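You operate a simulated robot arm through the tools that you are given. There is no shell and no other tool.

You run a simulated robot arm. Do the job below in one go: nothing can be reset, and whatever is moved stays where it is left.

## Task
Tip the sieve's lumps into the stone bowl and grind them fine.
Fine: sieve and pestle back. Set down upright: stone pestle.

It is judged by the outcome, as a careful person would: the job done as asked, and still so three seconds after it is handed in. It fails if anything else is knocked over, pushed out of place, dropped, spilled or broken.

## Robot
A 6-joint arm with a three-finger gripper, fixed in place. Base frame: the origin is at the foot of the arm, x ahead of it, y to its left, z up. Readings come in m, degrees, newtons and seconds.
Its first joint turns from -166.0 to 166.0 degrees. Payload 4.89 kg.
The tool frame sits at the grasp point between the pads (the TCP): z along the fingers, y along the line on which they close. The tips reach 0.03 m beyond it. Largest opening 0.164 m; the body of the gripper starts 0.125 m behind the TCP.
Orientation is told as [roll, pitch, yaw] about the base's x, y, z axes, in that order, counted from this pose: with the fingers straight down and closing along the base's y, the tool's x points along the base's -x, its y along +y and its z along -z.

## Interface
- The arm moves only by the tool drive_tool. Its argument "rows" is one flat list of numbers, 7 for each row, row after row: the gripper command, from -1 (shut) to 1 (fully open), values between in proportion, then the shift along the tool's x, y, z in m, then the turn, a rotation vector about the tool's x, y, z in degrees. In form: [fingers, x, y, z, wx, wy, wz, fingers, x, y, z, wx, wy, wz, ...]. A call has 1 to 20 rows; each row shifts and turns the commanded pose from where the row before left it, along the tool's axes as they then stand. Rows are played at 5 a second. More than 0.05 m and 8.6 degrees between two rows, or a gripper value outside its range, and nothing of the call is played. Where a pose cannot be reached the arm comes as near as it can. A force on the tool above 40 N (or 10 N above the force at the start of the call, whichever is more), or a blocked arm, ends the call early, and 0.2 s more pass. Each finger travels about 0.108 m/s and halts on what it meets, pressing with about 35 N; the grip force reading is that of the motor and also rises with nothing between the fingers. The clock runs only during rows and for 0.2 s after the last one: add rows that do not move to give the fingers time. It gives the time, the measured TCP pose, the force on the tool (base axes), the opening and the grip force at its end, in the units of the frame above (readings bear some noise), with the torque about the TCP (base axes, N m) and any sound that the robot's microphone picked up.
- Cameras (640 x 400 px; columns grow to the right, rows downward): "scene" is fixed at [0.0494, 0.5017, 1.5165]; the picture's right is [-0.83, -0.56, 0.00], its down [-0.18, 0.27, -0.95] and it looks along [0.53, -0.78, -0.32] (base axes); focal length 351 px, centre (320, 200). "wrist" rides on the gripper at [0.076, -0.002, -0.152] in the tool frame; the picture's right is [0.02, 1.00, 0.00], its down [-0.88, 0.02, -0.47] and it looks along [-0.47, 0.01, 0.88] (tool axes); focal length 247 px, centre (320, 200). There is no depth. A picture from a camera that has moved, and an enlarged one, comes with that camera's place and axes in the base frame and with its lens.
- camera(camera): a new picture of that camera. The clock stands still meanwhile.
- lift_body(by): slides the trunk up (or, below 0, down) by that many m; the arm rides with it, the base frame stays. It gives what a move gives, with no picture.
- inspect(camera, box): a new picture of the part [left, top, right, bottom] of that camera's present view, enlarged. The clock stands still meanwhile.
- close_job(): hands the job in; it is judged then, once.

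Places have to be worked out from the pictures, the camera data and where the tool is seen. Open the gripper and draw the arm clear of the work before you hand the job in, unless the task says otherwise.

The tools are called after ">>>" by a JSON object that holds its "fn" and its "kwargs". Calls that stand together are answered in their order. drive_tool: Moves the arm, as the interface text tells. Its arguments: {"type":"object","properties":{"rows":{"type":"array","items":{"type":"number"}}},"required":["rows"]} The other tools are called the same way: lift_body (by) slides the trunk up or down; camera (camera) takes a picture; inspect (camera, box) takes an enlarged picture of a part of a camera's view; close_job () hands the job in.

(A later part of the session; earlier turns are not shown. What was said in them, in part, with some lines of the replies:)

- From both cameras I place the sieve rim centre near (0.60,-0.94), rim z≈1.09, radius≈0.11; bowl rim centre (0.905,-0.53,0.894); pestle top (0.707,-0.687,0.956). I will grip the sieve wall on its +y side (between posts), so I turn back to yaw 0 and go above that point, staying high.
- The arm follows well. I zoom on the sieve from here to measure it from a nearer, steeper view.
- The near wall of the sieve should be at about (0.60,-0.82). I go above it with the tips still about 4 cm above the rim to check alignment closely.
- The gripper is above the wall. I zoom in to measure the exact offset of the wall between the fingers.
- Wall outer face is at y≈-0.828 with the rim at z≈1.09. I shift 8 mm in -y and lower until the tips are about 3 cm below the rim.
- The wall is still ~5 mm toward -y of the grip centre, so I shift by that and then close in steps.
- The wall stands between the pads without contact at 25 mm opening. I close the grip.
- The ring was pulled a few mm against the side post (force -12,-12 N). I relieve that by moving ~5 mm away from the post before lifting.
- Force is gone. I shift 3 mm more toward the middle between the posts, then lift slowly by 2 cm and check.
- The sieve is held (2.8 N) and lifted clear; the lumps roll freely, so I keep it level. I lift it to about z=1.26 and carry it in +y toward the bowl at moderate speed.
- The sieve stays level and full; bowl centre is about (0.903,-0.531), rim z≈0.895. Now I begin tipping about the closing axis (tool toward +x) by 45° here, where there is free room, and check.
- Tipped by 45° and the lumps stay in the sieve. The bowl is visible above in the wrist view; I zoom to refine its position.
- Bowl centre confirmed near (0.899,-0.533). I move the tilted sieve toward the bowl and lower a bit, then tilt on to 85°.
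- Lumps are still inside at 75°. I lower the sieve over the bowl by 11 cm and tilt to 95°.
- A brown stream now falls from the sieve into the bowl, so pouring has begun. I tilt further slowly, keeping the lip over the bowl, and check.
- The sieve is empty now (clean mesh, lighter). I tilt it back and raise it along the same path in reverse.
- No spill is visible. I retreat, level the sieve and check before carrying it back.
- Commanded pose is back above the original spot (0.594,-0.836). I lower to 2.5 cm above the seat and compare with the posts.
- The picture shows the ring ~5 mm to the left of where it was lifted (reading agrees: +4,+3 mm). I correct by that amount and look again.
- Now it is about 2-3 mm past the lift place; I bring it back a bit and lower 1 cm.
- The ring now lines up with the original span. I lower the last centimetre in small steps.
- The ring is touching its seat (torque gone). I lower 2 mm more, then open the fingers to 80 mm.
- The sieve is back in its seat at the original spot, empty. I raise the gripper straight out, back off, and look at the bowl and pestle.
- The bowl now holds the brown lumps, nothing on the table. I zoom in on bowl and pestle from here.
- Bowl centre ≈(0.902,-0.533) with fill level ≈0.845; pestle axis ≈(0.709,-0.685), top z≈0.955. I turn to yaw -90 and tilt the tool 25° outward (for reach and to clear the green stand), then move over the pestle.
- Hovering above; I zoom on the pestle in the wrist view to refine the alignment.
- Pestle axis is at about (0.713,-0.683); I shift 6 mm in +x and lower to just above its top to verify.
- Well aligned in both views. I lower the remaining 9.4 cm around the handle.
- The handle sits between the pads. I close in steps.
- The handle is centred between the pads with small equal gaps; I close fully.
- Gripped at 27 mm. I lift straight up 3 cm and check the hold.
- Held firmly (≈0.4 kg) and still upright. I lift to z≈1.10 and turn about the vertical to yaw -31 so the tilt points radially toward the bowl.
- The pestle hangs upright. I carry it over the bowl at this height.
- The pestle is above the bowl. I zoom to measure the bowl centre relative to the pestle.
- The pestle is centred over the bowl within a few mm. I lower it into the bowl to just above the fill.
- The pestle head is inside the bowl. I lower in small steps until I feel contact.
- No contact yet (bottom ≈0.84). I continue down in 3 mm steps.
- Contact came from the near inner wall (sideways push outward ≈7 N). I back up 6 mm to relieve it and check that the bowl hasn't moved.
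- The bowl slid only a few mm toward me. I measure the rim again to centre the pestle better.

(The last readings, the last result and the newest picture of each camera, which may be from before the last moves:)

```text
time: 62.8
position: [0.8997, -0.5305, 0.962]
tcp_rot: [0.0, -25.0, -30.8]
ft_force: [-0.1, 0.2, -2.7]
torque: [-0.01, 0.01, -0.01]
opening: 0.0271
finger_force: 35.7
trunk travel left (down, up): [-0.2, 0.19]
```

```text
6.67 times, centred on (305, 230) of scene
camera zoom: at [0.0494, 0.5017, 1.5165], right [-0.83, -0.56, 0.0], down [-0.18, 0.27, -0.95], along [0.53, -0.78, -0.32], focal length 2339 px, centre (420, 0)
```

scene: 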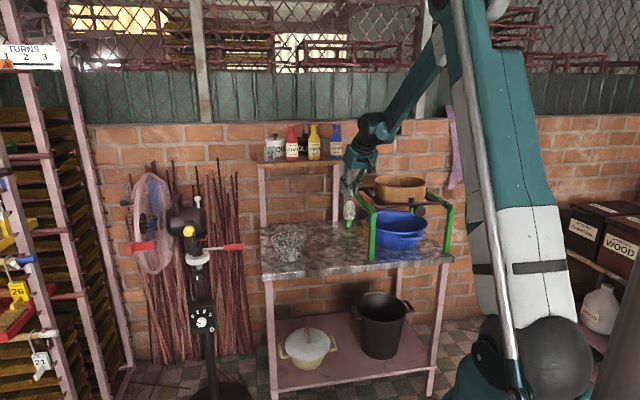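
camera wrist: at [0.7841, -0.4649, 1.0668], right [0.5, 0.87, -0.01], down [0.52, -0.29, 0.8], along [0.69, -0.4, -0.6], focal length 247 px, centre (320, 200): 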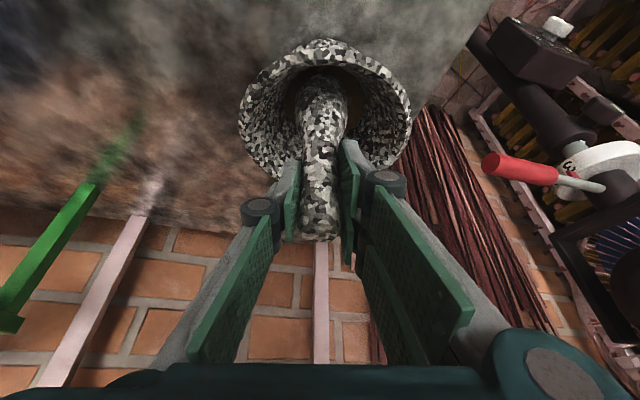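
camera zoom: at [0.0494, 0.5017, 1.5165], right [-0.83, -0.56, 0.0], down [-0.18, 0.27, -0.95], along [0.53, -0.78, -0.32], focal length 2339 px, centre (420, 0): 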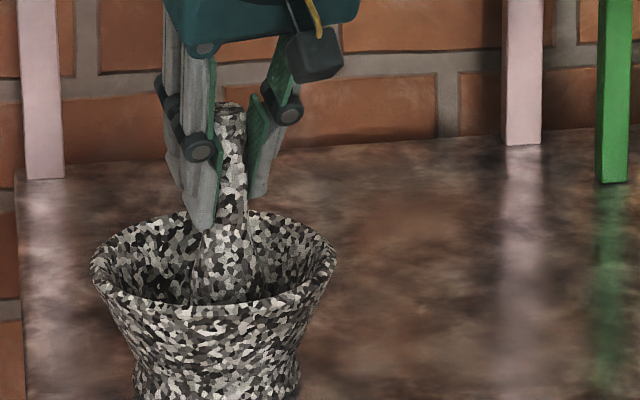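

Bowl centre is now at about 8 mm further out and 3 mm left of the pestle axis. I shift accordingly and lower again in small steps.

>>> {"fn": "drive_tool", "kwargs": {"rows": [-1, -0.0036, 0.0015, 0.0017, 0, 0, 0, -1, -0.0036, 0.0015, 0.0017, 0, 0, 0, -1, 0.0013, 0, 0.0027, 0, 0, 0, -1, 0, 0, 0, 0, 0, 0]}}

>>> {"fn": "drive_tool", "kwargs": {"rows": [-1, 0.0013, 0, 0.0027, 0, 0, 0, -1, 0.0013, 0, 0.0027, 0, 0, 0, -1, 0, 0, 0, 0, 0, 0]}}

```text
time: 63.8
position: [0.9096, -0.5317, 0.9588]
tcp_rot: [0.0, -24.9, -30.9]
ft_force: [1.0, -0.1, -2.3]
torque: [-0.03, 0.02, -0.01]
opening: 0.0273
finger_force: 34.5
trunk travel left (down, up): [-0.2, 0.19]
```

```text
time: 64.6
position: [0.9093, -0.5318, 0.9521]
tcp_rot: [0.0, -25.0, -30.9]
ft_force: [0.3, 0.0, -3.2]
torque: [0.04, -0.02, 0.01]
opening: 0.0274
finger_force: 35.5
trunk travel left (down, up): [-0.2, 0.19]
```

No contact at this depth now. I go on down in 2-3 mm steps.

>>> {"fn": "drive_tool", "kwargs": {"rows": [-1, 0.0013, 0, 0.0027, 0, 0, 0, -1, 0.0008, 0, 0.0018, 0, 0, 0, -1, 0, 0, 0, 0, 0, 0]}}

>>> {"fn": "drive_tool", "kwargs": {"rows": [-1, 0.0013, 0, 0.0027, 0, 0, 0, -1, 0.0008, 0, 0.0018, 0, 0, 0, -1, 0, 0, 0, 0, 0, 0]}}

>>> {"fn": "inspect", "kwargs": {"camera": "wrist", "box": [225, 30, 425, 190]}}

```text
time: 65.4
position: [0.9092, -0.5317, 0.9493]
tcp_rot: [0.1, -25.0, -30.8]
ft_force: [-0.6, 1.1, -3.2]
torque: [-0.02, 0.01, -0.01]
opening: 0.0269
finger_force: 34.4
trunk travel left (down, up): [-0.2, 0.19]
```

```text
time: 66.2
position: [0.9095, -0.5316, 0.9453]
tcp_rot: [0.0, -25.1, -30.8]
ft_force: [-1.3, 2.9, 21.5]
torque: [0.31, 0.51, -0.01]
opening: 0.0274
finger_force: 35.4
trunk travel left (down, up): [-0.2, 0.19]
```

```text
2.50 times, centred on (325, 110) of wrist
camera zoom: at [0.7932, -0.4655, 1.0507], right [0.5, 0.87, -0.01], down [0.52, -0.29, 0.8], along [0.69, -0.4, -0.6], focal length 617 px, centre (308, 425)
```

zoom: 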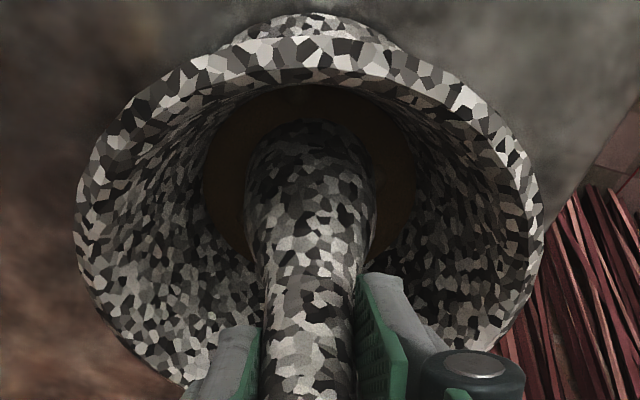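

The pestle rests on the bowl's bottom now (≈25 N). I ease the pressure slightly and make a first circle of 6 mm radius to test grinding.

>>> {"fn": "drive_tool", "kwargs": {"rows": [-1, -0.0006, 0, -0.0014, 0, 0, 0, -1, -0.0054, 0, 0.0025, 0, 0, 0, -1, 0.0016, 0.0043, -0.0007, 0, 0, 0, -1, 0.0039, 0.0017, -0.0018, 0, 0, 0, -1, 0.0039, -0.0017, -0.0018, 0, 0, 0, -1, 0.0016, -0.0043, -0.0007, 0, 0, 0, -1, -0.0016, -0.0043, 0.0007, 0, 0, 0, -1, -0.0039, -0.0017, 0.0018, 0, 0, 0, -1, -0.0039, 0.0017, 0.0018, 0, 0, 0, -1, -0.0016, 0.0043, 0.0007, 0, 0, 0]}}

>>> {"fn": "inspect", "kwargs": {"camera": "wrist", "box": [225, 30, 425, 190]}}

>>> {"fn": "inspect", "kwargs": {"camera": "scene", "box": [250, 170, 350, 280]}}

```text
time: 68.4
position: [0.9136, -0.5362, 0.9448]
tcp_rot: [-0.1, -24.9, -30.8]
ft_force: [-1.0, -1.4, 0.7]
torque: [-0.07, 0.13, 0.01]
opening: 0.0273
finger_force: 34.8
trunk travel left (down, up): [-0.2, 0.19]
```

```text
2.50 times, centred on (325, 110) of wrist
camera zoom: at [0.798, -0.4696, 1.05], right [0.5, 0.87, -0.01], down [0.52, -0.29, 0.8], along [0.69, -0.4, -0.6], focal length 617 px, centre (308, 425)
```

zoom: 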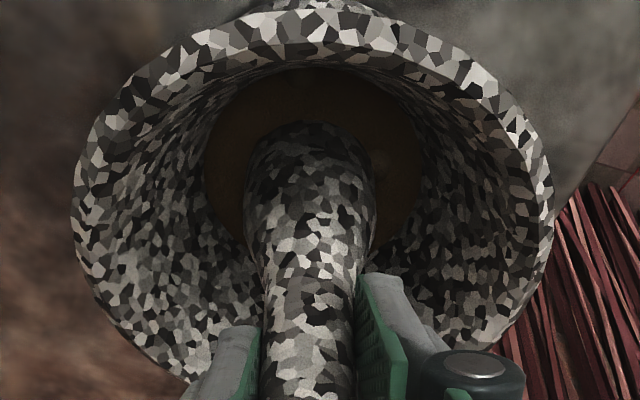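

```text
3.64 times, centred on (300, 225) of scene
camera zoom: at [0.0494, 0.5017, 1.5165], right [-0.83, -0.56, 0.0], down [-0.18, 0.27, -0.95], along [0.53, -0.78, -0.32], focal length 1276 px, centre (393, 109)
```

zoom: 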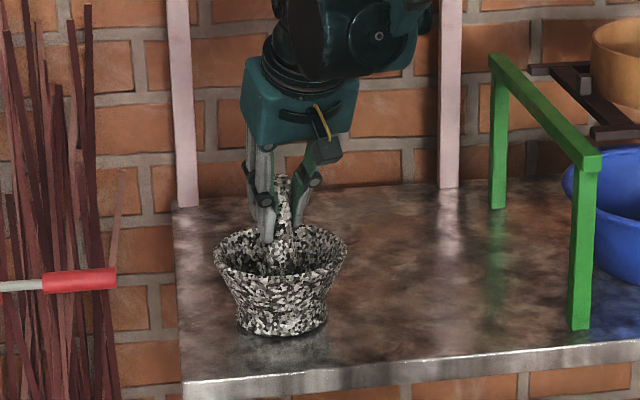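

The bowl stays put and the contact works. I press about 2 mm deeper and run two full circles.

>>> {"fn": "drive_tool", "kwargs": {"rows": [-1, 0.0008, 0, 0.0018, 0, 0, 0, -1, 0.0016, 0.0043, -0.0007, 0, 0, 0, -1, 0.0039, 0.0017, -0.0018, 0, 0, 0, -1, 0.0039, -0.0017, -0.0018, 0, 0, 0, -1, 0.0016, -0.0043, -0.0007, 0, 0, 0, -1, -0.0016, -0.0043, 0.0007, 0, 0, 0, -1, -0.0039, -0.0017, 0.0018, 0, 0, 0, -1, -0.0039, 0.0017, 0.0018, 0, 0, 0, -1, -0.0016, 0.0043, 0.0007, 0, 0, 0, -1, 0.0016, 0.0043, -0.0007, 0, 0, 0, -1, 0.0039, 0.0017, -0.0018, 0, 0, 0, -1, 0.0039, -0.0017, -0.0018, 0, 0, 0, -1, 0.0016, -0.0043, -0.0007, 0, 0, 0, -1, -0.0016, -0.0043, 0.0007, 0, 0, 0, -1, -0.0039, -0.0017, 0.0018, 0, 0, 0, -1, -0.0039, 0.0017, 0.0018, 0, 0, 0, -1, -0.0016, 0.0043, 0.0007, 0, 0, 0]}}

>>> {"fn": "inspect", "kwargs": {"camera": "wrist", "box": [225, 30, 425, 190]}}

>>> {"fn": "inspect", "kwargs": {"camera": "scene", "box": [250, 170, 350, 280]}}

```text
time: 72.0
position: [0.9151, -0.5365, 0.9424]
tcp_rot: [0.0, -25.1, -30.8]
ft_force: [-1.6, -0.4, 0.0]
torque: [-0.05, 0.23, 0.03]
opening: 0.0274
finger_force: 35.1
trunk travel left (down, up): [-0.2, 0.19]
```

```text
2.50 times, centred on (325, 110) of wrist
camera zoom: at [0.7983, -0.469, 1.0482], right [0.5, 0.87, -0.01], down [0.52, -0.29, 0.8], along [0.69, -0.4, -0.6], focal length 617 px, centre (308, 425)
```

zoom: 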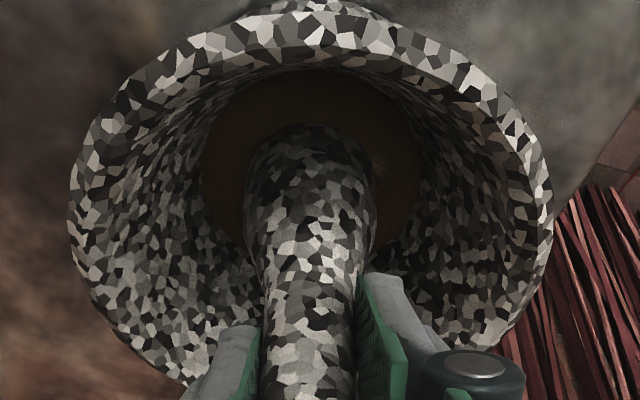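

```text
3.64 times, centred on (300, 225) of scene
camera zoom: at [0.0494, 0.5017, 1.5165], right [-0.83, -0.56, 0.0], down [-0.18, 0.27, -0.95], along [0.53, -0.78, -0.32], focal length 1276 px, centre (393, 109)
```

zoom: 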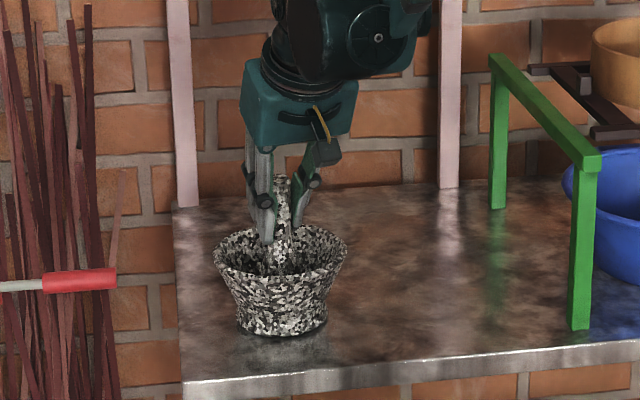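

Pressure stays low, so I check whether the pestle slips in the grip by comparing its top end in the wrist view.

>>> {"fn": "inspect", "kwargs": {"camera": "wrist", "box": [220, 60, 420, 260]}}

>>> {"fn": "drive_tool", "kwargs": {"rows": [-1, 0.0027, 0, -0.0013, 0, 0, 0, -1, 0.0027, 0, -0.0013, 0, 0, 0, -1, 0, 0, 0, 0, 0, 0]}}

```text
2.00 times, centred on (320, 160) of wrist
camera zoom: at [0.7983, -0.469, 1.0482], right [0.5, 0.87, -0.01], down [0.52, -0.29, 0.8], along [0.69, -0.4, -0.6], focal length 494 px, centre (320, 280)
```

zoom: 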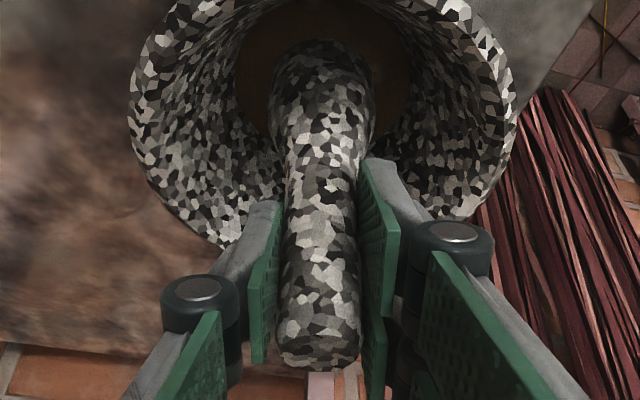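

```text
time: 72.8
position: [0.9101, -0.5315, 0.9431]
tcp_rot: [-0.1, -25.0, -30.9]
ft_force: [1.8, -2.2, 5.0]
torque: [-0.12, -0.2, -0.02]
opening: 0.0272
finger_force: 34.7
trunk travel left (down, up): [-0.2, 0.19]
```

The pestle slid up ~4 mm in the grip at the 25 N press, so I keep the pressure moderate (~8-12 N). I run two more circles at 8 mm radius.

>>> {"fn": "drive_tool", "kwargs": {"rows": [-1, -0.0072, 0, 0.0034, 0, 0, 0, -1, 0.0021, 0.0057, -0.001, 0, 0, 0, -1, 0.0052, 0.0023, -0.0024, 0, 0, 0, -1, 0.0052, -0.0023, -0.0024, 0, 0, 0, -1, 0.0021, -0.0057, -0.001, 0, 0, 0, -1, -0.0021, -0.0057, 0.001, 0, 0, 0, -1, -0.0052, -0.0023, 0.0024, 0, 0, 0, -1, -0.0052, 0.0023, 0.0024, 0, 0, 0, -1, -0.0021, 0.0057, 0.001, 0, 0, 0, -1, 0.0021, 0.0057, -0.001, 0, 0, 0, -1, 0.0052, 0.0023, -0.0024, 0, 0, 0, -1, 0.0052, -0.0023, -0.0024, 0, 0, 0, -1, 0.0021, -0.0057, -0.001, 0, 0, 0, -1, -0.0021, -0.0057, 0.001, 0, 0, 0, -1, -0.0052, -0.0023, 0.0024, 0, 0, 0, -1, -0.0052, 0.0023, 0.0024, 0, 0, 0, -1, -0.0021, 0.0057, 0.001, 0, 0, 0, -1, 0.0072, 0, -0.0034, 0, 0, 0]}}

>>> {"fn": "inspect", "kwargs": {"camera": "scene", "box": [250, 170, 350, 280]}}

>>> {"fn": "inspect", "kwargs": {"camera": "wrist", "box": [220, 30, 420, 230]}}

```text
time: 76.6
position: [0.9103, -0.531, 0.9435]
tcp_rot: [0.0, -25.0, -30.8]
ft_force: [-0.3, 0.2, -0.6]
torque: [0.03, -0.02, -0.04]
opening: 0.0273
finger_force: 35.2
trunk travel left (down, up): [-0.2, 0.19]
```

```text
3.64 times, centred on (300, 225) of scene
camera zoom: at [0.0494, 0.5017, 1.5165], right [-0.83, -0.56, 0.0], down [-0.18, 0.27, -0.95], along [0.53, -0.78, -0.32], focal length 1276 px, centre (393, 109)
```

zoom: 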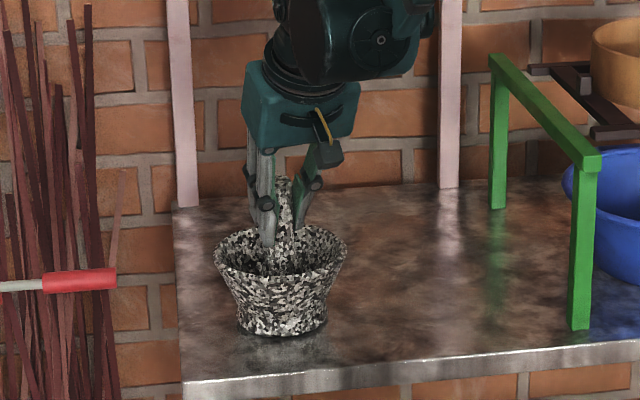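

```text
2.00 times, centred on (320, 130) of wrist
camera zoom: at [0.7934, -0.4658, 1.0479], right [0.5, 0.87, -0.01], down [0.52, -0.29, 0.8], along [0.69, -0.4, -0.6], focal length 494 px, centre (320, 340)
```

zoom: 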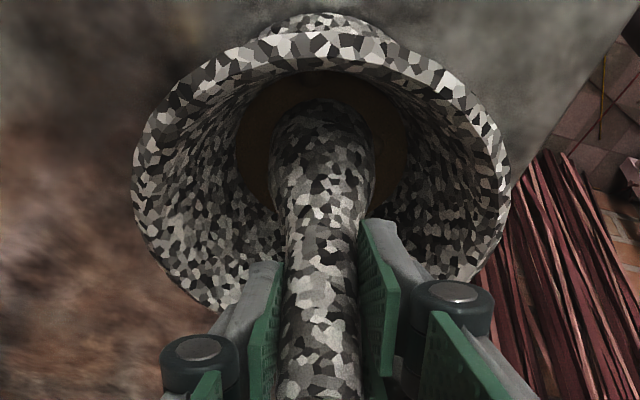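

I lift the pestle out vertically to look at the state of the fill.

>>> {"fn": "drive_tool", "kwargs": {"rows": [-1, -0.0085, 0, -0.0181, 0, 0, 0, -1, -0.0127, 0, -0.0272, 0, 0, 0, -1, -0.0127, 0, -0.0272, 0, 0, 0, -1, -0.0127, 0, -0.0272, 0, 0, 0, -1, -0.0127, 0, -0.0272, 0, 0, 0, -1, 0, 0, 0, 0, 0, 0]}}

>>> {"fn": "inspect", "kwargs": {"camera": "wrist", "box": [240, 0, 410, 130]}}

>>> {"fn": "inspect", "kwargs": {"camera": "scene", "box": [250, 170, 350, 280]}}

```text
time: 78.0
position: [0.9099, -0.5326, 1.0849]
tcp_rot: [0.0, -25.0, -30.8]
ft_force: [0.2, 0.5, -3.4]
torque: [-0.02, -0.02, 0.0]
opening: 0.0271
finger_force: 35.2
trunk travel left (down, up): [-0.2, 0.19]
```

```text
3.08 times, centred on (325, 65) of wrist
camera zoom: at [0.7932, -0.467, 1.1891], right [0.5, 0.87, -0.01], down [0.52, -0.29, 0.8], along [0.69, -0.4, -0.6], focal length 760 px, centre (305, 615)
```

zoom: 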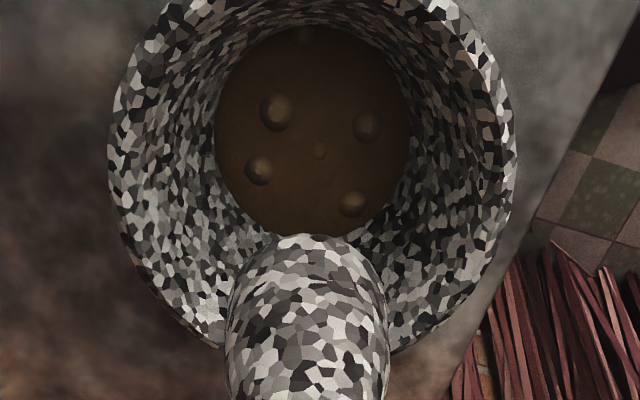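

```text
3.64 times, centred on (300, 225) of scene
camera zoom: at [0.0494, 0.5017, 1.5165], right [-0.83, -0.56, 0.0], down [-0.18, 0.27, -0.95], along [0.53, -0.78, -0.32], focal length 1276 px, centre (393, 109)
```

zoom: 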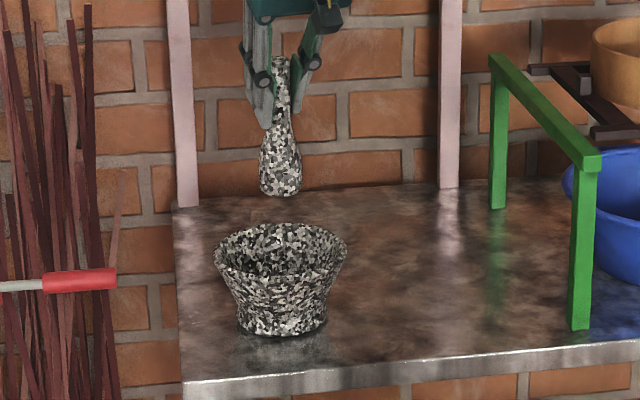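

The lumps look unchanged, so light rubbing is not enough. I go back in and press with more force (~15 N net), checking the reading.

>>> {"fn": "drive_tool", "kwargs": {"rows": [-1, 0.0127, 0, 0.0272, 0, 0, 0, -1, 0.0127, 0, 0.0272, 0, 0, 0, -1, 0.0127, 0, 0.0272, 0, 0, 0, -1, 0.0127, 0, 0.0272, 0, 0, 0, -1, 0.0063, 0, 0.0136, 0, 0, 0, -1, 0.0017, 0, 0.0036, 0, 0, 0, -1, 0, 0, 0, 0, 0, 0]}}

>>> {"fn": "drive_tool", "kwargs": {"rows": [-1, 0.0013, 0, 0.0027, 0, 0, 0, -1, 0, 0, 0, 0, 0, 0]}}

```text
time: 79.6
position: [0.9115, -0.5316, 0.9452]
tcp_rot: [0.0, -25.0, -30.8]
ft_force: [0.4, -0.5, -2.6]
torque: [0.05, -0.01, -0.03]
opening: 0.0271
finger_force: 35.1
trunk travel left (down, up): [-0.2, 0.19]
```

```text
time: 80.2
position: [0.911, -0.5317, 0.9432]
tcp_rot: [0.0, -25.1, -30.8]
ft_force: [4.8, -3.5, 16.6]
torque: [-0.26, -0.26, -0.02]
opening: 0.0272
finger_force: 35.0
trunk travel left (down, up): [-0.2, 0.19]
```

Net pressure is now about 20 N. I do a circle of 8 mm radius under this load.

>>> {"fn": "drive_tool", "kwargs": {"rows": [-1, -0.0036, 0, 0.0017, 0, 0, 0, -1, -0.0036, 0, 0.0017, 0, 0, 0, -1, 0.0021, 0.0057, -0.001, 0, 0, 0, -1, 0.0052, 0.0023, -0.0024, 0, 0, 0]}}

>>> {"fn": "drive_tool", "kwargs": {"rows": [-1, 0.0052, -0.0023, -0.0024, 0, 0, 0, -1, 0.0021, -0.0057, -0.001, 0, 0, 0]}}

>>> {"fn": "drive_tool", "kwargs": {"rows": [-1, -0.0021, -0.0057, 0.001, 0, 0, 0, -1, -0.0052, -0.0023, 0.0024, 0, 0, 0]}}

>>> {"fn": "drive_tool", "kwargs": {"rows": [-1, -0.0052, 0.0023, 0.0024, 0, 0, 0, -1, -0.0021, 0.0057, 0.001, 0, 0, 0]}}

```text
time: 81.2
position: [0.9147, -0.5245, 0.9419]
tcp_rot: [0.0, -25.1, -30.9]
ft_force: [5.0, -9.4, 23.7]
torque: [-0.67, -0.83, -0.08]
opening: 0.0274
finger_force: 35.1
trunk travel left (down, up): [-0.2, 0.19]
```

```text
time: 81.8
position: [0.9046, -0.5249, 0.9419]
tcp_rot: [0.2, -25.1, -30.9]
ft_force: [5.0, 7.0, 14.6]
torque: [0.74, -0.19, -0.1]
opening: 0.0273
finger_force: 34.7
trunk travel left (down, up): [-0.2, 0.19]
```

```text
time: 82.4
position: [0.9055, -0.5383, 0.9423]
tcp_rot: [-0.1, -25.0, -30.8]
ft_force: [-4.0, 3.9, 7.7]
torque: [0.48, 0.68, -0.08]
opening: 0.0274
finger_force: 35.0
trunk travel left (down, up): [-0.2, 0.19]
```

```text
time: 83.0
position: [0.9177, -0.5359, 0.942]
tcp_rot: [0.0, -25.0, -30.9]
ft_force: [-2.9, -2.3, 2.1]
torque: [-0.18, 0.4, 0.07]
opening: 0.0273
finger_force: 35.1
trunk travel left (down, up): [-0.2, 0.19]
```

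Load during the circle ranged 5-27 N. I press 1.5 mm again and repeat the circle, then look.

>>> {"fn": "drive_tool", "kwargs": {"rows": [-1, 0.0006, 0, 0.0014, 0, 0, 0, -1, 0.0021, 0.0057, -0.001, 0, 0, 0, -1, 0.0052, 0.0023, -0.0024, 0, 0, 0]}}

>>> {"fn": "drive_tool", "kwargs": {"rows": [-1, 0.0052, -0.0023, -0.0024, 0, 0, 0, -1, 0.0021, -0.0057, -0.001, 0, 0, 0, -1, -0.0021, -0.0057, 0.001, 0, 0, 0, -1, -0.0052, -0.0023, 0.0024, 0, 0, 0]}}

>>> {"fn": "drive_tool", "kwargs": {"rows": [-1, -0.0052, 0.0023, 0.0024, 0, 0, 0, -1, -0.0021, 0.0057, 0.001, 0, 0, 0, -1, 0.0072, 0, -0.0034, 0, 0, 0]}}

>>> {"fn": "inspect", "kwargs": {"camera": "scene", "box": [250, 170, 350, 280]}}

>>> {"fn": "inspect", "kwargs": {"camera": "wrist", "box": [220, 30, 420, 260]}}

```text
time: 83.8
position: [0.9151, -0.5228, 0.9421]
tcp_rot: [0.1, -25.1, -30.9]
ft_force: [4.8, -8.6, 27.5]
torque: [-0.7, -0.47, -0.04]
opening: 0.027
finger_force: 35.1
trunk travel left (down, up): [-0.2, 0.19]
```

```text
time: 84.8
position: [0.9061, -0.5391, 0.9401]
tcp_rot: [0.0, -24.9, -30.9]
ft_force: [-5.6, 3.4, 9.3]
torque: [0.49, 0.8, -0.04]
opening: 0.0274
finger_force: 34.4
trunk travel left (down, up): [-0.2, 0.19]
```

```text
time: 85.6
position: [0.9114, -0.5329, 0.9396]
tcp_rot: [0.0, -25.2, -30.8]
ft_force: [3.6, -2.5, 9.6]
torque: [-0.21, -0.29, -0.04]
opening: 0.0273
finger_force: 34.9
trunk travel left (down, up): [-0.2, 0.19]
```

```text
3.64 times, centred on (300, 225) of scene
camera zoom: at [0.0494, 0.5017, 1.5165], right [-0.83, -0.56, 0.0], down [-0.18, 0.27, -0.95], along [0.53, -0.78, -0.32], focal length 1276 px, centre (393, 109)
```

zoom: 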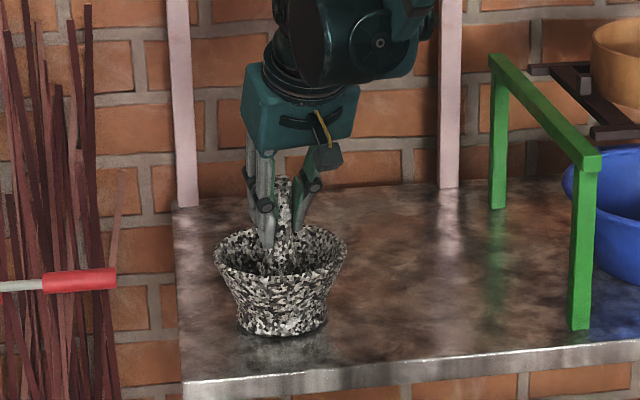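

```text
1.74 times, centred on (320, 145) of wrist
camera zoom: at [0.7946, -0.4661, 1.045], right [0.5, 0.87, -0.01], down [0.52, -0.29, 0.8], along [0.69, -0.4, -0.6], focal length 430 px, centre (320, 296)
```

zoom: 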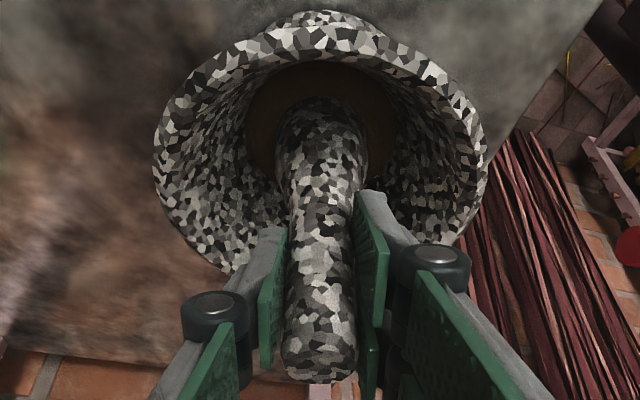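

The bowl stays in place. I lift out again to see whether heavier rubbing changed the lumps.

>>> {"fn": "drive_tool", "kwargs": {"rows": [-1, -0.0085, 0, -0.0181, 0, 0, 0, -1, -0.0127, 0, -0.0272, 0, 0, 0, -1, -0.0127, 0, -0.0272, 0, 0, 0, -1, -0.0127, 0, -0.0272, 0, 0, 0, -1, -0.0127, 0, -0.0272, 0, 0, 0, -1, 0, 0, 0, 0, 0, 0]}}

>>> {"fn": "inspect", "kwargs": {"camera": "wrist", "box": [240, 0, 410, 130]}}

>>> {"fn": "inspect", "kwargs": {"camera": "wrist", "box": [220, 60, 420, 260]}}

```text
time: 87.0
position: [0.9101, -0.535, 1.0769]
tcp_rot: [-0.1, -25.0, -30.9]
ft_force: [-0.8, -0.1, -2.3]
torque: [0.04, 0.03, -0.03]
opening: 0.0272
finger_force: 35.1
trunk travel left (down, up): [-0.2, 0.19]
```

```text
3.08 times, centred on (325, 65) of wrist
camera zoom: at [0.7932, -0.4683, 1.1829], right [0.5, 0.87, -0.01], down [0.52, -0.29, 0.8], along [0.69, -0.4, -0.6], focal length 760 px, centre (305, 615)
```

zoom: 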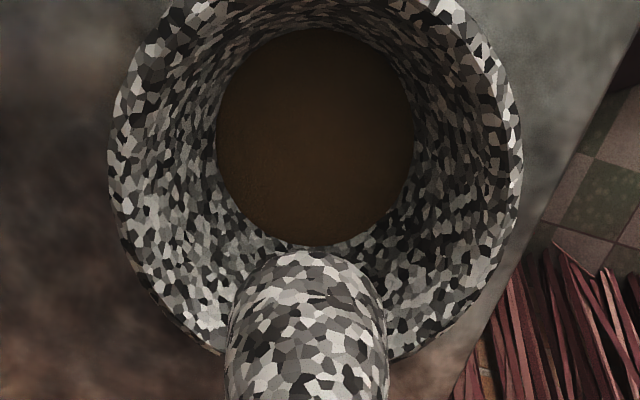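

```text
2.00 times, centred on (320, 160) of wrist
camera zoom: at [0.7932, -0.4683, 1.1829], right [0.5, 0.87, -0.01], down [0.52, -0.29, 0.8], along [0.69, -0.4, -0.6], focal length 494 px, centre (320, 280)
```

zoom: 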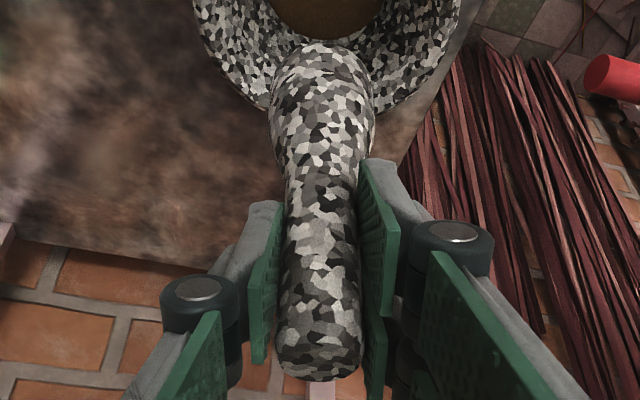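

The lumps are gone and the fill is smooth. For certainty I do one more pass of heavy circles, then I will put the pestle back.

>>> {"fn": "drive_tool", "kwargs": {"rows": [-1, 0.0127, 0, 0.0272, 0, 0, 0, -1, 0.0127, 0, 0.0272, 0, 0, 0, -1, 0.0127, 0, 0.0272, 0, 0, 0, -1, 0.0127, 0, 0.0272, 0, 0, 0, -1, 0.0042, 0, 0.0091, 0, 0, 0, -1, 0.0013, 0, 0.0027, 0, 0, 0, -1, 0, 0, 0, 0, 0, 0]}}

>>> {"fn": "drive_tool", "kwargs": {"rows": [-1, 0.0008, 0, 0.0018, 0, 0, 0, -1, 0, 0, 0, 0, 0, 0]}}

```text
time: 88.6
position: [0.9094, -0.531, 0.9468]
tcp_rot: [-0.1, -25.0, -30.7]
ft_force: [-0.6, 0.3, -4.0]
torque: [0.03, -0.01, 0.01]
opening: 0.0271
finger_force: 35.1
trunk travel left (down, up): [-0.2, 0.19]
```

```text
time: 89.2
position: [0.9099, -0.5316, 0.9449]
tcp_rot: [0.1, -24.9, -30.8]
ft_force: [-0.3, -0.2, -3.0]
torque: [0.0, 0.01, 0.04]
opening: 0.0272
finger_force: 35.1
trunk travel left (down, up): [-0.2, 0.19]
```

No contact yet at 0.945; I go down in 2 mm steps.

>>> {"fn": "drive_tool", "kwargs": {"rows": [-1, 0.0008, 0, 0.0018, 0, 0, 0, -1, 0.0008, 0, 0.0018, 0, 0, 0, -1, 0, 0, 0, 0, 0, 0]}}

>>> {"fn": "drive_tool", "kwargs": {"rows": [-1, 0.0006, 0, 0.0014, 0, 0, 0, -1, 0, 0, 0, 0, 0, 0]}}

```text
time: 90.0
position: [0.9105, -0.5331, 0.9392]
tcp_rot: [0.1, -25.0, -30.8]
ft_force: [0.0, 0.8, -3.2]
torque: [-0.04, -0.01, 0.0]
opening: 0.0275
finger_force: 34.8
trunk travel left (down, up): [-0.2, 0.19]
```

```text
time: 90.6
position: [0.9107, -0.5317, 0.9409]
tcp_rot: [0.0, -25.2, -30.8]
ft_force: [-2.3, 2.3, 11.7]
torque: [0.32, 0.41, -0.05]
opening: 0.0274
finger_force: 35.3
trunk travel left (down, up): [-0.2, 0.19]
```

Now pressing at about 15 N net. I do one full circle under this load and lift out to look.

>>> {"fn": "drive_tool", "kwargs": {"rows": [-1, -0.0036, 0, 0.0017, 0, 0, 0, -1, -0.0036, 0, 0.0017, 0, 0, 0, -1, 0.0021, 0.0057, -0.001, 0, 0, 0, -1, 0.0052, 0.0023, -0.0024, 0, 0, 0, -1, 0.0052, -0.0023, -0.0024, 0, 0, 0, -1, 0.0021, -0.0057, -0.001, 0, 0, 0, -1, -0.0021, -0.0057, 0.001, 0, 0, 0, -1, -0.0052, -0.0023, 0.0024, 0, 0, 0, -1, -0.0052, 0.0023, 0.0024, 0, 0, 0, -1, -0.0021, 0.0057, 0.001, 0, 0, 0, -1, 0.0072, 0, -0.0034, 0, 0, 0]}}

>>> {"fn": "drive_tool", "kwargs": {"rows": [-1, -0.0085, 0, -0.0181, 0, 0, 0, -1, -0.0127, 0, -0.0272, 0, 0, 0, -1, -0.0127, 0, -0.0272, 0, 0, 0, -1, -0.0127, 0, -0.0272, 0, 0, 0, -1, -0.0127, 0, -0.0272, 0, 0, 0, -1, -0.0085, 0, -0.0181, 0, 0, 0, -1, 0, 0, 0, 0, 0, 0]}}

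>>> {"fn": "camera", "kwargs": {"camera": "wrist"}}

>>> {"fn": "inspect", "kwargs": {"camera": "scene", "box": [240, 130, 400, 280]}}

```text
time: 93.0
position: [0.9109, -0.5328, 0.9402]
tcp_rot: [0.1, -25.0, -30.8]
ft_force: [2.6, -2.1, 2.6]
torque: [-0.11, -0.12, 0.01]
opening: 0.0275
finger_force: 34.8
trunk travel left (down, up): [-0.2, 0.19]
```

```text
time: 94.6
position: [0.9106, -0.5325, 1.099]
tcp_rot: [0.0, -25.0, -30.8]
ft_force: [-0.3, 0.2, -2.7]
torque: [-0.01, 0.01, -0.02]
opening: 0.0273
finger_force: 35.2
trunk travel left (down, up): [-0.2, 0.19]
```

```text
taken
camera wrist: at [0.7942, -0.4652, 1.2039], right [0.5, 0.87, -0.01], down [0.52, -0.29, 0.8], along [0.69, -0.4, -0.6], focal length 247 px, centre (320, 200)
```

wrist: 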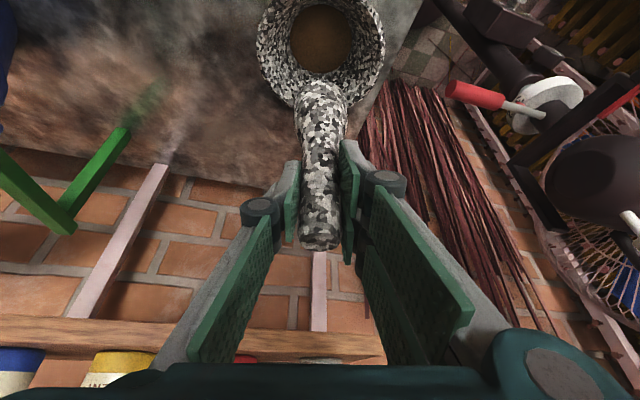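

```text
2.67 times, centred on (320, 205) of scene
camera zoom: at [0.0494, 0.5017, 1.5165], right [-0.83, -0.56, 0.0], down [-0.18, 0.27, -0.95], along [0.53, -0.78, -0.32], focal length 936 px, centre (320, 187)
```

zoom: 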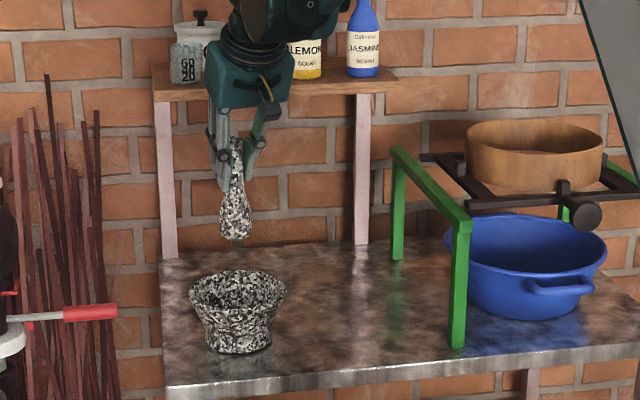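

Fill is smooth and the bowl unmoved. Before carrying the pestle back I check that it still hangs vertical.

>>> {"fn": "inspect", "kwargs": {"camera": "scene", "box": [280, 165, 340, 230]}}

>>> {"fn": "inspect", "kwargs": {"camera": "wrist", "box": [220, 60, 420, 260]}}

>>> {"fn": "inspect", "kwargs": {"camera": "wrist", "box": [240, 0, 410, 130]}}

```text
6.15 times, centred on (310, 198) of scene
camera zoom: at [0.0494, 0.5017, 1.5165], right [-0.83, -0.56, 0.0], down [-0.18, 0.27, -0.95], along [0.53, -0.78, -0.32], focal length 2159 px, centre (382, 215)
```

zoom: 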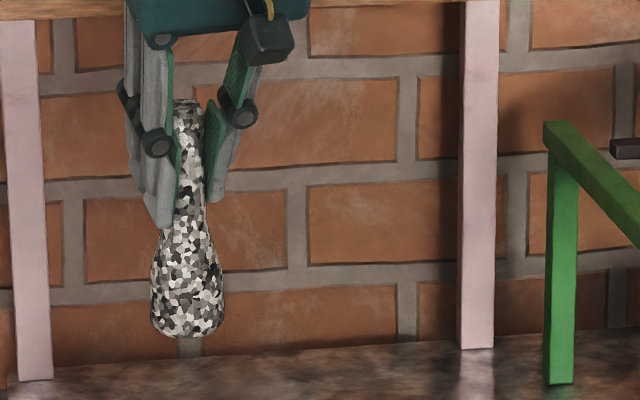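

```text
2.00 times, centred on (320, 160) of wrist
camera zoom: at [0.7942, -0.4652, 1.2039], right [0.5, 0.87, -0.01], down [0.52, -0.29, 0.8], along [0.69, -0.4, -0.6], focal length 494 px, centre (320, 280)
```

zoom: 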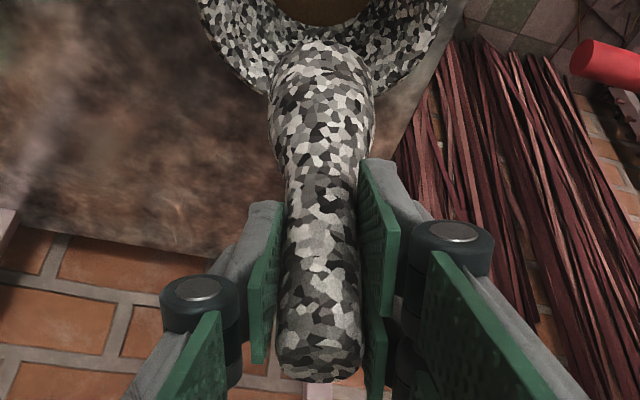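

```text
3.08 times, centred on (325, 65) of wrist
camera zoom: at [0.7942, -0.4652, 1.2039], right [0.5, 0.87, -0.01], down [0.52, -0.29, 0.8], along [0.69, -0.4, -0.6], focal length 760 px, centre (305, 615)
```

zoom: 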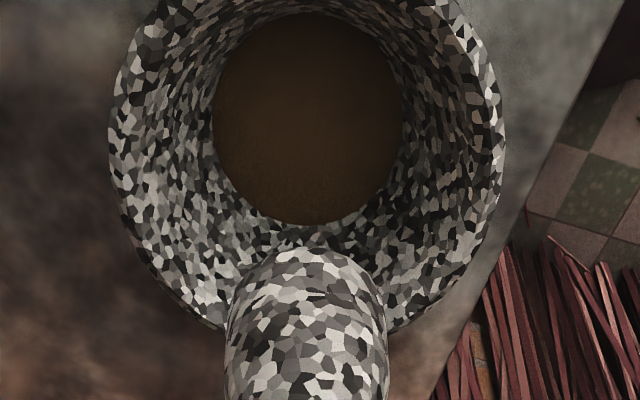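

The pestle is upright within about 2°. I carry it back to its place along the same path, then turn the yaw back to -90.

>>> {"fn": "drive_tool", "kwargs": {"rows": [-1, 0.0068, -0.0193, -0.0032, 0, 0, 0, -1, 0.0136, -0.0387, -0.0064, 0, 0, 0, -1, 0.0136, -0.0387, -0.0064, 0, 0, 0, -1, 0.0136, -0.0387, -0.0064, 0, 0, 0, -1, 0.0136, -0.0387, -0.0064, 0, 0, 0, -1, 0.0136, -0.0387, -0.0064, 0, 0, 0, -1, 0.0068, -0.0193, -0.0032, 0, 0, 0, -1, 0, 0, 0, 3.13, 0, 6.7, -1, 0, 0, 0, 3.13, 0, 6.7, -1, 0, 0, 0, 3.13, 0, 6.7, -1, 0, 0, 0, 3.13, 0, 6.7, -1, 0, 0, 0, 3.13, 0, 6.7, -1, 0, 0, 0, 3.13, 0, 6.7, -1, 0, 0, 0, 3.13, 0, 6.7, -1, 0, 0, 0, 3.13, 0, 6.7, -1, 0, 0, 0, 0, 1.5, 0, -1, 0, 0, 0, 0, 0, 0]}}

>>> {"fn": "camera", "kwargs": {"camera": "wrist"}}

>>> {"fn": "inspect", "kwargs": {"camera": "scene", "box": [300, 150, 400, 270]}}

```text
time: 98.2
position: [0.7138, -0.6849, 1.0986]
tcp_rot: [0.0, -23.4, -89.9]
ft_force: [-0.5, -0.2, -4.0]
torque: [0.0, 0.03, -0.01]
opening: 0.0271
finger_force: 35.5
trunk travel left (down, up): [-0.2, 0.19]
```

```text
taken
camera wrist: at [0.7119, -0.5545, 1.2076], right [1.0, 0.02, -0.01], down [0.02, -0.62, 0.79], along [0.01, -0.79, -0.62], focal length 247 px, centre (320, 200)
```

wrist: 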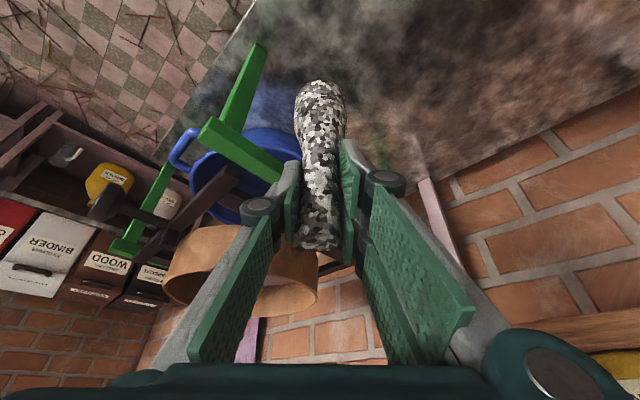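

```text
3.33 times, centred on (350, 210) of scene
camera zoom: at [0.0494, 0.5017, 1.5165], right [-0.83, -0.56, 0.0], down [-0.18, 0.27, -0.95], along [0.53, -0.78, -0.32], focal length 1170 px, centre (220, 167)
```

zoom: 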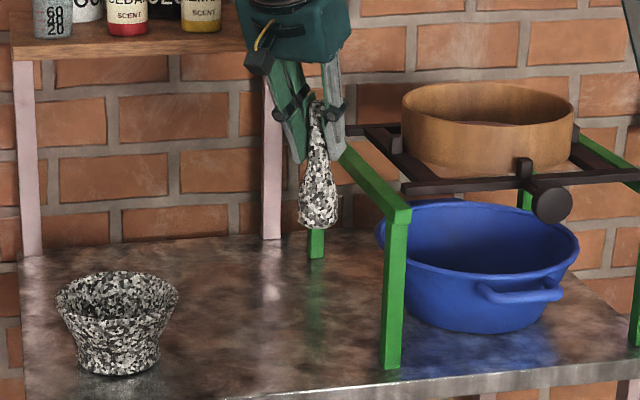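

Position is back over the home spot (0.714,-0.685). I lower vertically to ~1 cm above the table.

>>> {"fn": "drive_tool", "kwargs": {"rows": [-1, 0.012, 0, 0.0275, 0, 0, 0, -1, 0.016, 0, 0.0367, 0, 0, 0, -1, 0.016, 0, 0.0367, 0, 0, 0, -1, 0.016, 0, 0.0367, 0, 0, 0, -1, 0.006, 0, 0.0138, 0, 0, 0, -1, 0, 0, 0, 0, 0, 0]}}

>>> {"fn": "inspect", "kwargs": {"camera": "scene", "box": [310, 190, 390, 280]}}

```text
time: 99.6
position: [0.712, -0.6857, 0.9351]
tcp_rot: [0.1, -23.6, -89.9]
ft_force: [0.9, -1.0, -3.6]
torque: [0.0, 0.06, -0.02]
opening: 0.0274
finger_force: 35.0
trunk travel left (down, up): [-0.2, 0.19]
```

```text
4.44 times, centred on (350, 235) of scene
camera zoom: at [0.0494, 0.5017, 1.5165], right [-0.83, -0.56, 0.0], down [-0.18, 0.27, -0.95], along [0.53, -0.78, -0.32], focal length 1559 px, centre (187, 44)
```

zoom: 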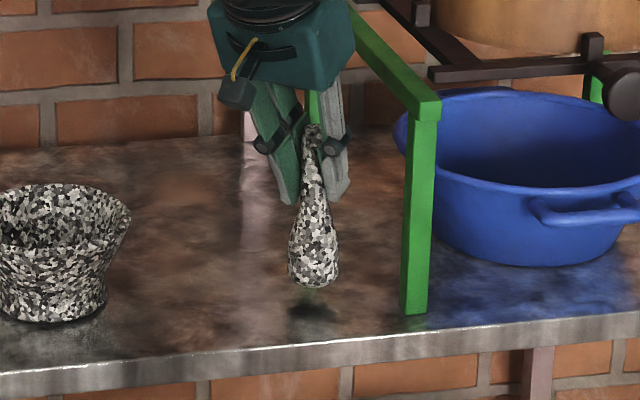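

About 18 mm above the table and upright. I lower 12 mm and then in 2 mm steps until contact.

>>> {"fn": "drive_tool", "kwargs": {"rows": [-1, 0.0024, 0, 0.0055, 0, 0, 0, -1, 0.0024, 0, 0.0055, 0, 0, 0, -1, 0.0008, 0, 0.0018, 0, 0, 0, -1, 0, 0, 0, 0, 0, 0]}}

>>> {"fn": "drive_tool", "kwargs": {"rows": [-1, 0.0008, 0, 0.0018, 0, 0, 0, -1, 0.0008, 0, 0.0018, 0, 0, 0, -1, 0, 0, 0, 0, 0, 0]}}

>>> {"fn": "inspect", "kwargs": {"camera": "scene", "box": [310, 190, 390, 280]}}

```text
time: 100.6
position: [0.7145, -0.6834, 0.9208]
tcp_rot: [0.0, -23.6, -90.0]
ft_force: [0.2, -0.3, -3.0]
torque: [0.01, 0.01, 0.03]
opening: 0.0274
finger_force: 35.2
trunk travel left (down, up): [-0.2, 0.19]
```

```text
time: 101.4
position: [0.7144, -0.6852, 0.9179]
tcp_rot: [-0.1, -23.5, -90.0]
ft_force: [2.1, 0.1, 8.3]
torque: [-0.26, -0.36, 0.07]
opening: 0.0272
finger_force: 35.0
trunk travel left (down, up): [-0.2, 0.19]
```

```text
4.44 times, centred on (350, 235) of scene
camera zoom: at [0.0494, 0.5017, 1.5165], right [-0.83, -0.56, 0.0], down [-0.18, 0.27, -0.95], along [0.53, -0.78, -0.32], focal length 1559 px, centre (187, 44)
```

zoom: 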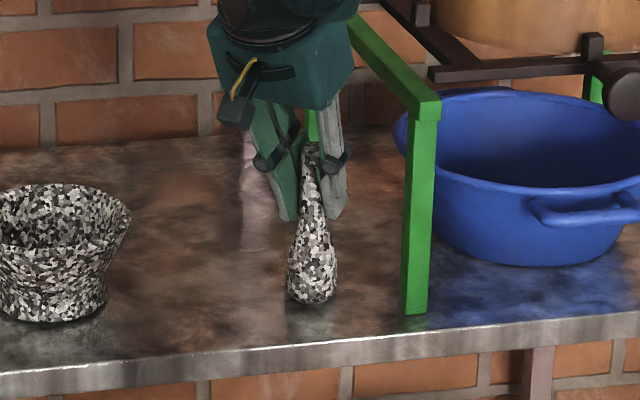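

The pestle stands on the table at its old spot (net ≈12 N contact). I ease 1 mm and open the fingers gently.

>>> {"fn": "drive_tool", "kwargs": {"rows": [-1, -0.0004, 0, -0.0009, 0, 0, 0, -1, 0, 0, 0, 0, 0, 0, -0.6, 0, 0, 0, 0, 0, 0, -0.4, 0, 0, 0, 0, 0, 0, -0.15, 0, 0, 0, 0, 0, 0, -0.15, 0, 0, 0, 0, 0, 0]}}

>>> {"fn": "inspect", "kwargs": {"camera": "scene", "box": [310, 190, 390, 280]}}

>>> {"fn": "camera", "kwargs": {"camera": "wrist"}}

```text
time: 102.8
position: [0.7138, -0.6852, 0.9176]
tcp_rot: [0.0, -23.6, -90.1]
ft_force: [-0.1, -0.2, 0.5]
torque: [-0.02, -0.01, 0.02]
opening: 0.0695
finger_force: 0.1
trunk travel left (down, up): [-0.2, 0.19]
```

```text
4.44 times, centred on (350, 235) of scene
camera zoom: at [0.0494, 0.5017, 1.5165], right [-0.83, -0.56, 0.0], down [-0.18, 0.27, -0.95], along [0.53, -0.78, -0.32], focal length 1559 px, centre (187, 44)
```

zoom: 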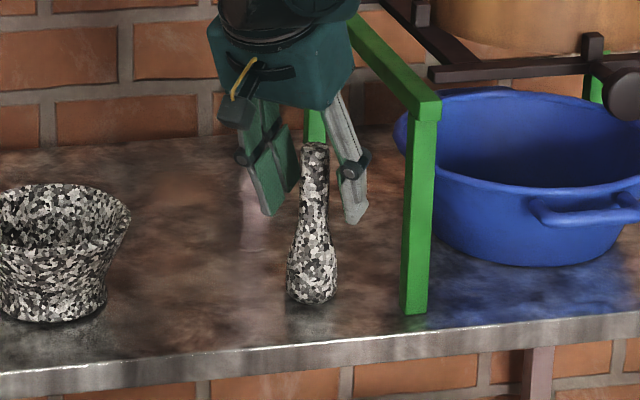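

```text
taken
camera wrist: at [0.7115, -0.5542, 1.0261], right [1.0, 0.02, -0.01], down [0.02, -0.62, 0.79], along [0.01, -0.79, -0.62], focal length 247 px, centre (320, 200)
```

wrist: 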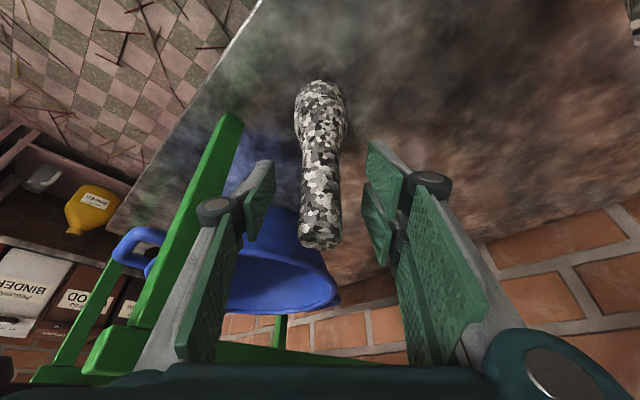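

The pestle stands upright at its original place. I raise the gripper straight up and retreat toward the robot side.

>>> {"fn": "drive_tool", "kwargs": {"rows": [-0.15, -0.008, 0, -0.0183, 0, 0, 0, -0.15, -0.016, 0, -0.0367, 0, 0, 0, -0.15, -0.016, 0, -0.0367, 0, 0, 0, -0.15, -0.016, 0, -0.0367, 0, 0, 0, -0.15, -0.016, 0, -0.0367, 0, 0, 0, -0.15, -0.016, 0, -0.0367, 0, 0, 0, -0.15, -0.016, 0, -0.0367, 0, 0, 0, -0.15, 0, 0, 0, 0, 6, 0, -0.15, 0, 0, 0, 0, 6, 0, -0.15, 0, 0, 0, 0, 6, 0, -0.15, 0, 0, 0, 0, 5.5, 0, -0.15, 0.04, 0, 0, 0, 0, 0, -0.15, 0.04, 0, 0, 0, 0, 0, -0.15, 0.04, 0, 0, 0, 0, 0, -0.15, 0.04, 0, 0, 0, 0, 0, -0.15, 0.04, 0, 0, 0, 0, 0, -0.15, 0, 0, 0, 0, 0, 0]}}

>>> {"fn": "camera", "kwargs": {"camera": "wrist"}}

>>> {"fn": "camera", "kwargs": {"camera": "scene"}}

>>> {"fn": "inspect", "kwargs": {"camera": "scene", "box": [240, 120, 480, 270]}}

```text
time: 106.4
position: [0.7168, -0.485, 1.18]
tcp_rot: [0.0, -0.1, -90.0]
ft_force: [-0.1, 0.2, 0.4]
torque: [-0.09, -0.06, -0.02]
opening: 0.0697
finger_force: 0.1
trunk travel left (down, up): [-0.2, 0.19]
```

```text
taken
camera wrist: at [0.7131, -0.4092, 1.3316], right [1.0, 0.02, 0.0], down [0.02, -0.88, 0.47], along [0.01, -0.47, -0.88], focal length 247 px, centre (320, 200)
```

wrist: 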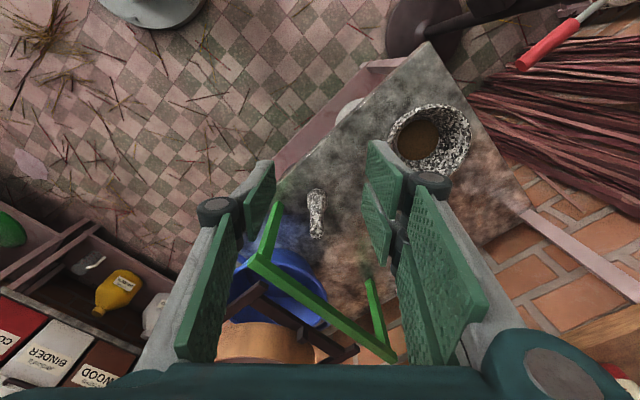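

```text
taken
```

scene: 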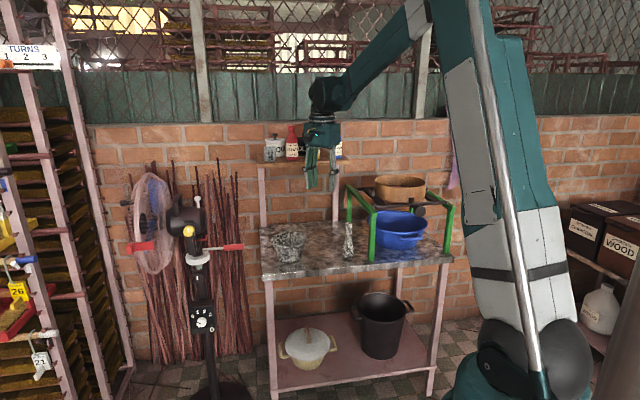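

```text
2.67 times, centred on (360, 195) of scene
camera zoom: at [0.0494, 0.5017, 1.5165], right [-0.83, -0.56, 0.0], down [-0.18, 0.27, -0.95], along [0.53, -0.78, -0.32], focal length 936 px, centre (213, 213)
```

zoom: 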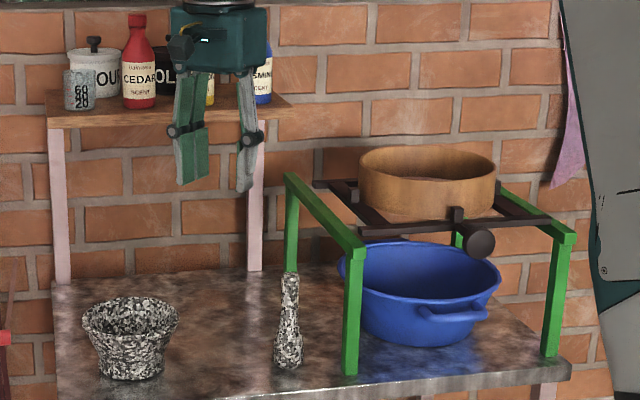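

Everything sits as in the first picture: sieve, pestle and bowl in place. I check the fill and table closely, then open fully and draw the arm clear.

>>> {"fn": "inspect", "kwargs": {"camera": "wrist", "box": [260, 50, 540, 250]}}

>>> {"fn": "drive_tool", "kwargs": {"rows": [0, 0.02, 0, -0.03, 0, 0, 0, 0.5, 0.03, 0, -0.03, 0, 0, 0, 1, 0.04, 0, -0.02, 0, 0, 0, 1, 0.04, 0, 0, 0, 0, 0, 1, 0.04, 0, 0, 0, 0, 0, 1, 0.03, 0, 0, 0, 0, 0, 1, 0, 0, 0, 0, 0, 0]}}

>>> {"fn": "camera", "kwargs": {"camera": "scene"}}

>>> {"fn": "inspect", "kwargs": {"camera": "scene", "box": [240, 120, 480, 270]}}

```text
2.00 times, centred on (400, 150) of wrist
camera zoom: at [0.7131, -0.4092, 1.3316], right [1.0, 0.02, 0.0], down [0.02, -0.88, 0.47], along [0.01, -0.47, -0.88], focal length 494 px, centre (160, 300)
```

zoom: 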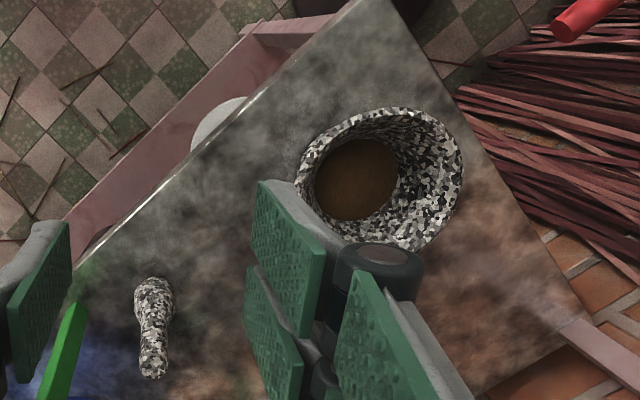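

```text
time: 108.0
position: [0.7134, -0.2855, 1.2593]
tcp_rot: [0.0, 0.1, -90.0]
ft_force: [-0.1, 0.4, -0.2]
torque: [-0.09, -0.02, 0.0]
opening: 0.164
finger_force: 0.0
trunk travel left (down, up): [-0.2, 0.19]
```

```text
taken
```

scene: 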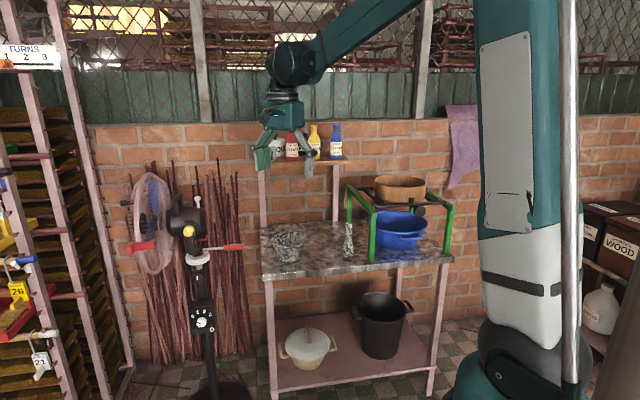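

```text
2.67 times, centred on (360, 195) of scene
camera zoom: at [0.0494, 0.5017, 1.5165], right [-0.83, -0.56, 0.0], down [-0.18, 0.27, -0.95], along [0.53, -0.78, -0.32], focal length 936 px, centre (213, 213)
```

zoom: 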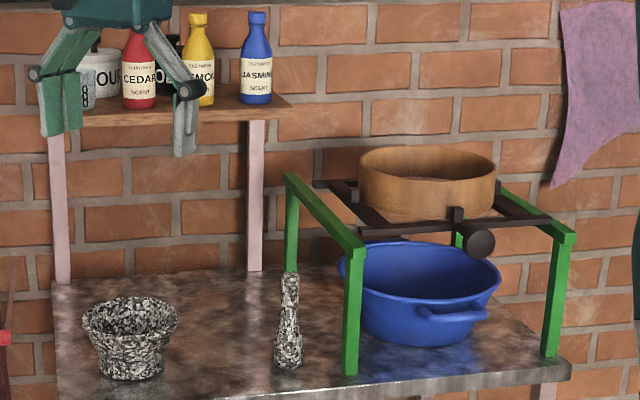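

The fill is smooth with no lumps. Nothing is spilled, the sieve is seated, the pestle is upright, and the gripper is open and clear. I hand the job in.

>>> {"fn": "close_job", "kwargs": {}}

```text
The job is handed in.
```

I tipped the sieve's lumps into the stone bowl and ground them until no lumps could be seen, then handed the job in. I haven't been told how it was judged.

- **Sieve:** emptied into the bowl and set back between the posts of its frame, in its original place.
- **Pestle:** set down upright on its original spot.
- **Bowl:** the fill looks smooth and nothing spilled on the table. On my first try I pressed the pestle against its inner wall, which slid the bowl about 4 mm toward the robot. It did not move after that, and I left it there.
- **Arm:** gripper fully open and drawn clear of the work.
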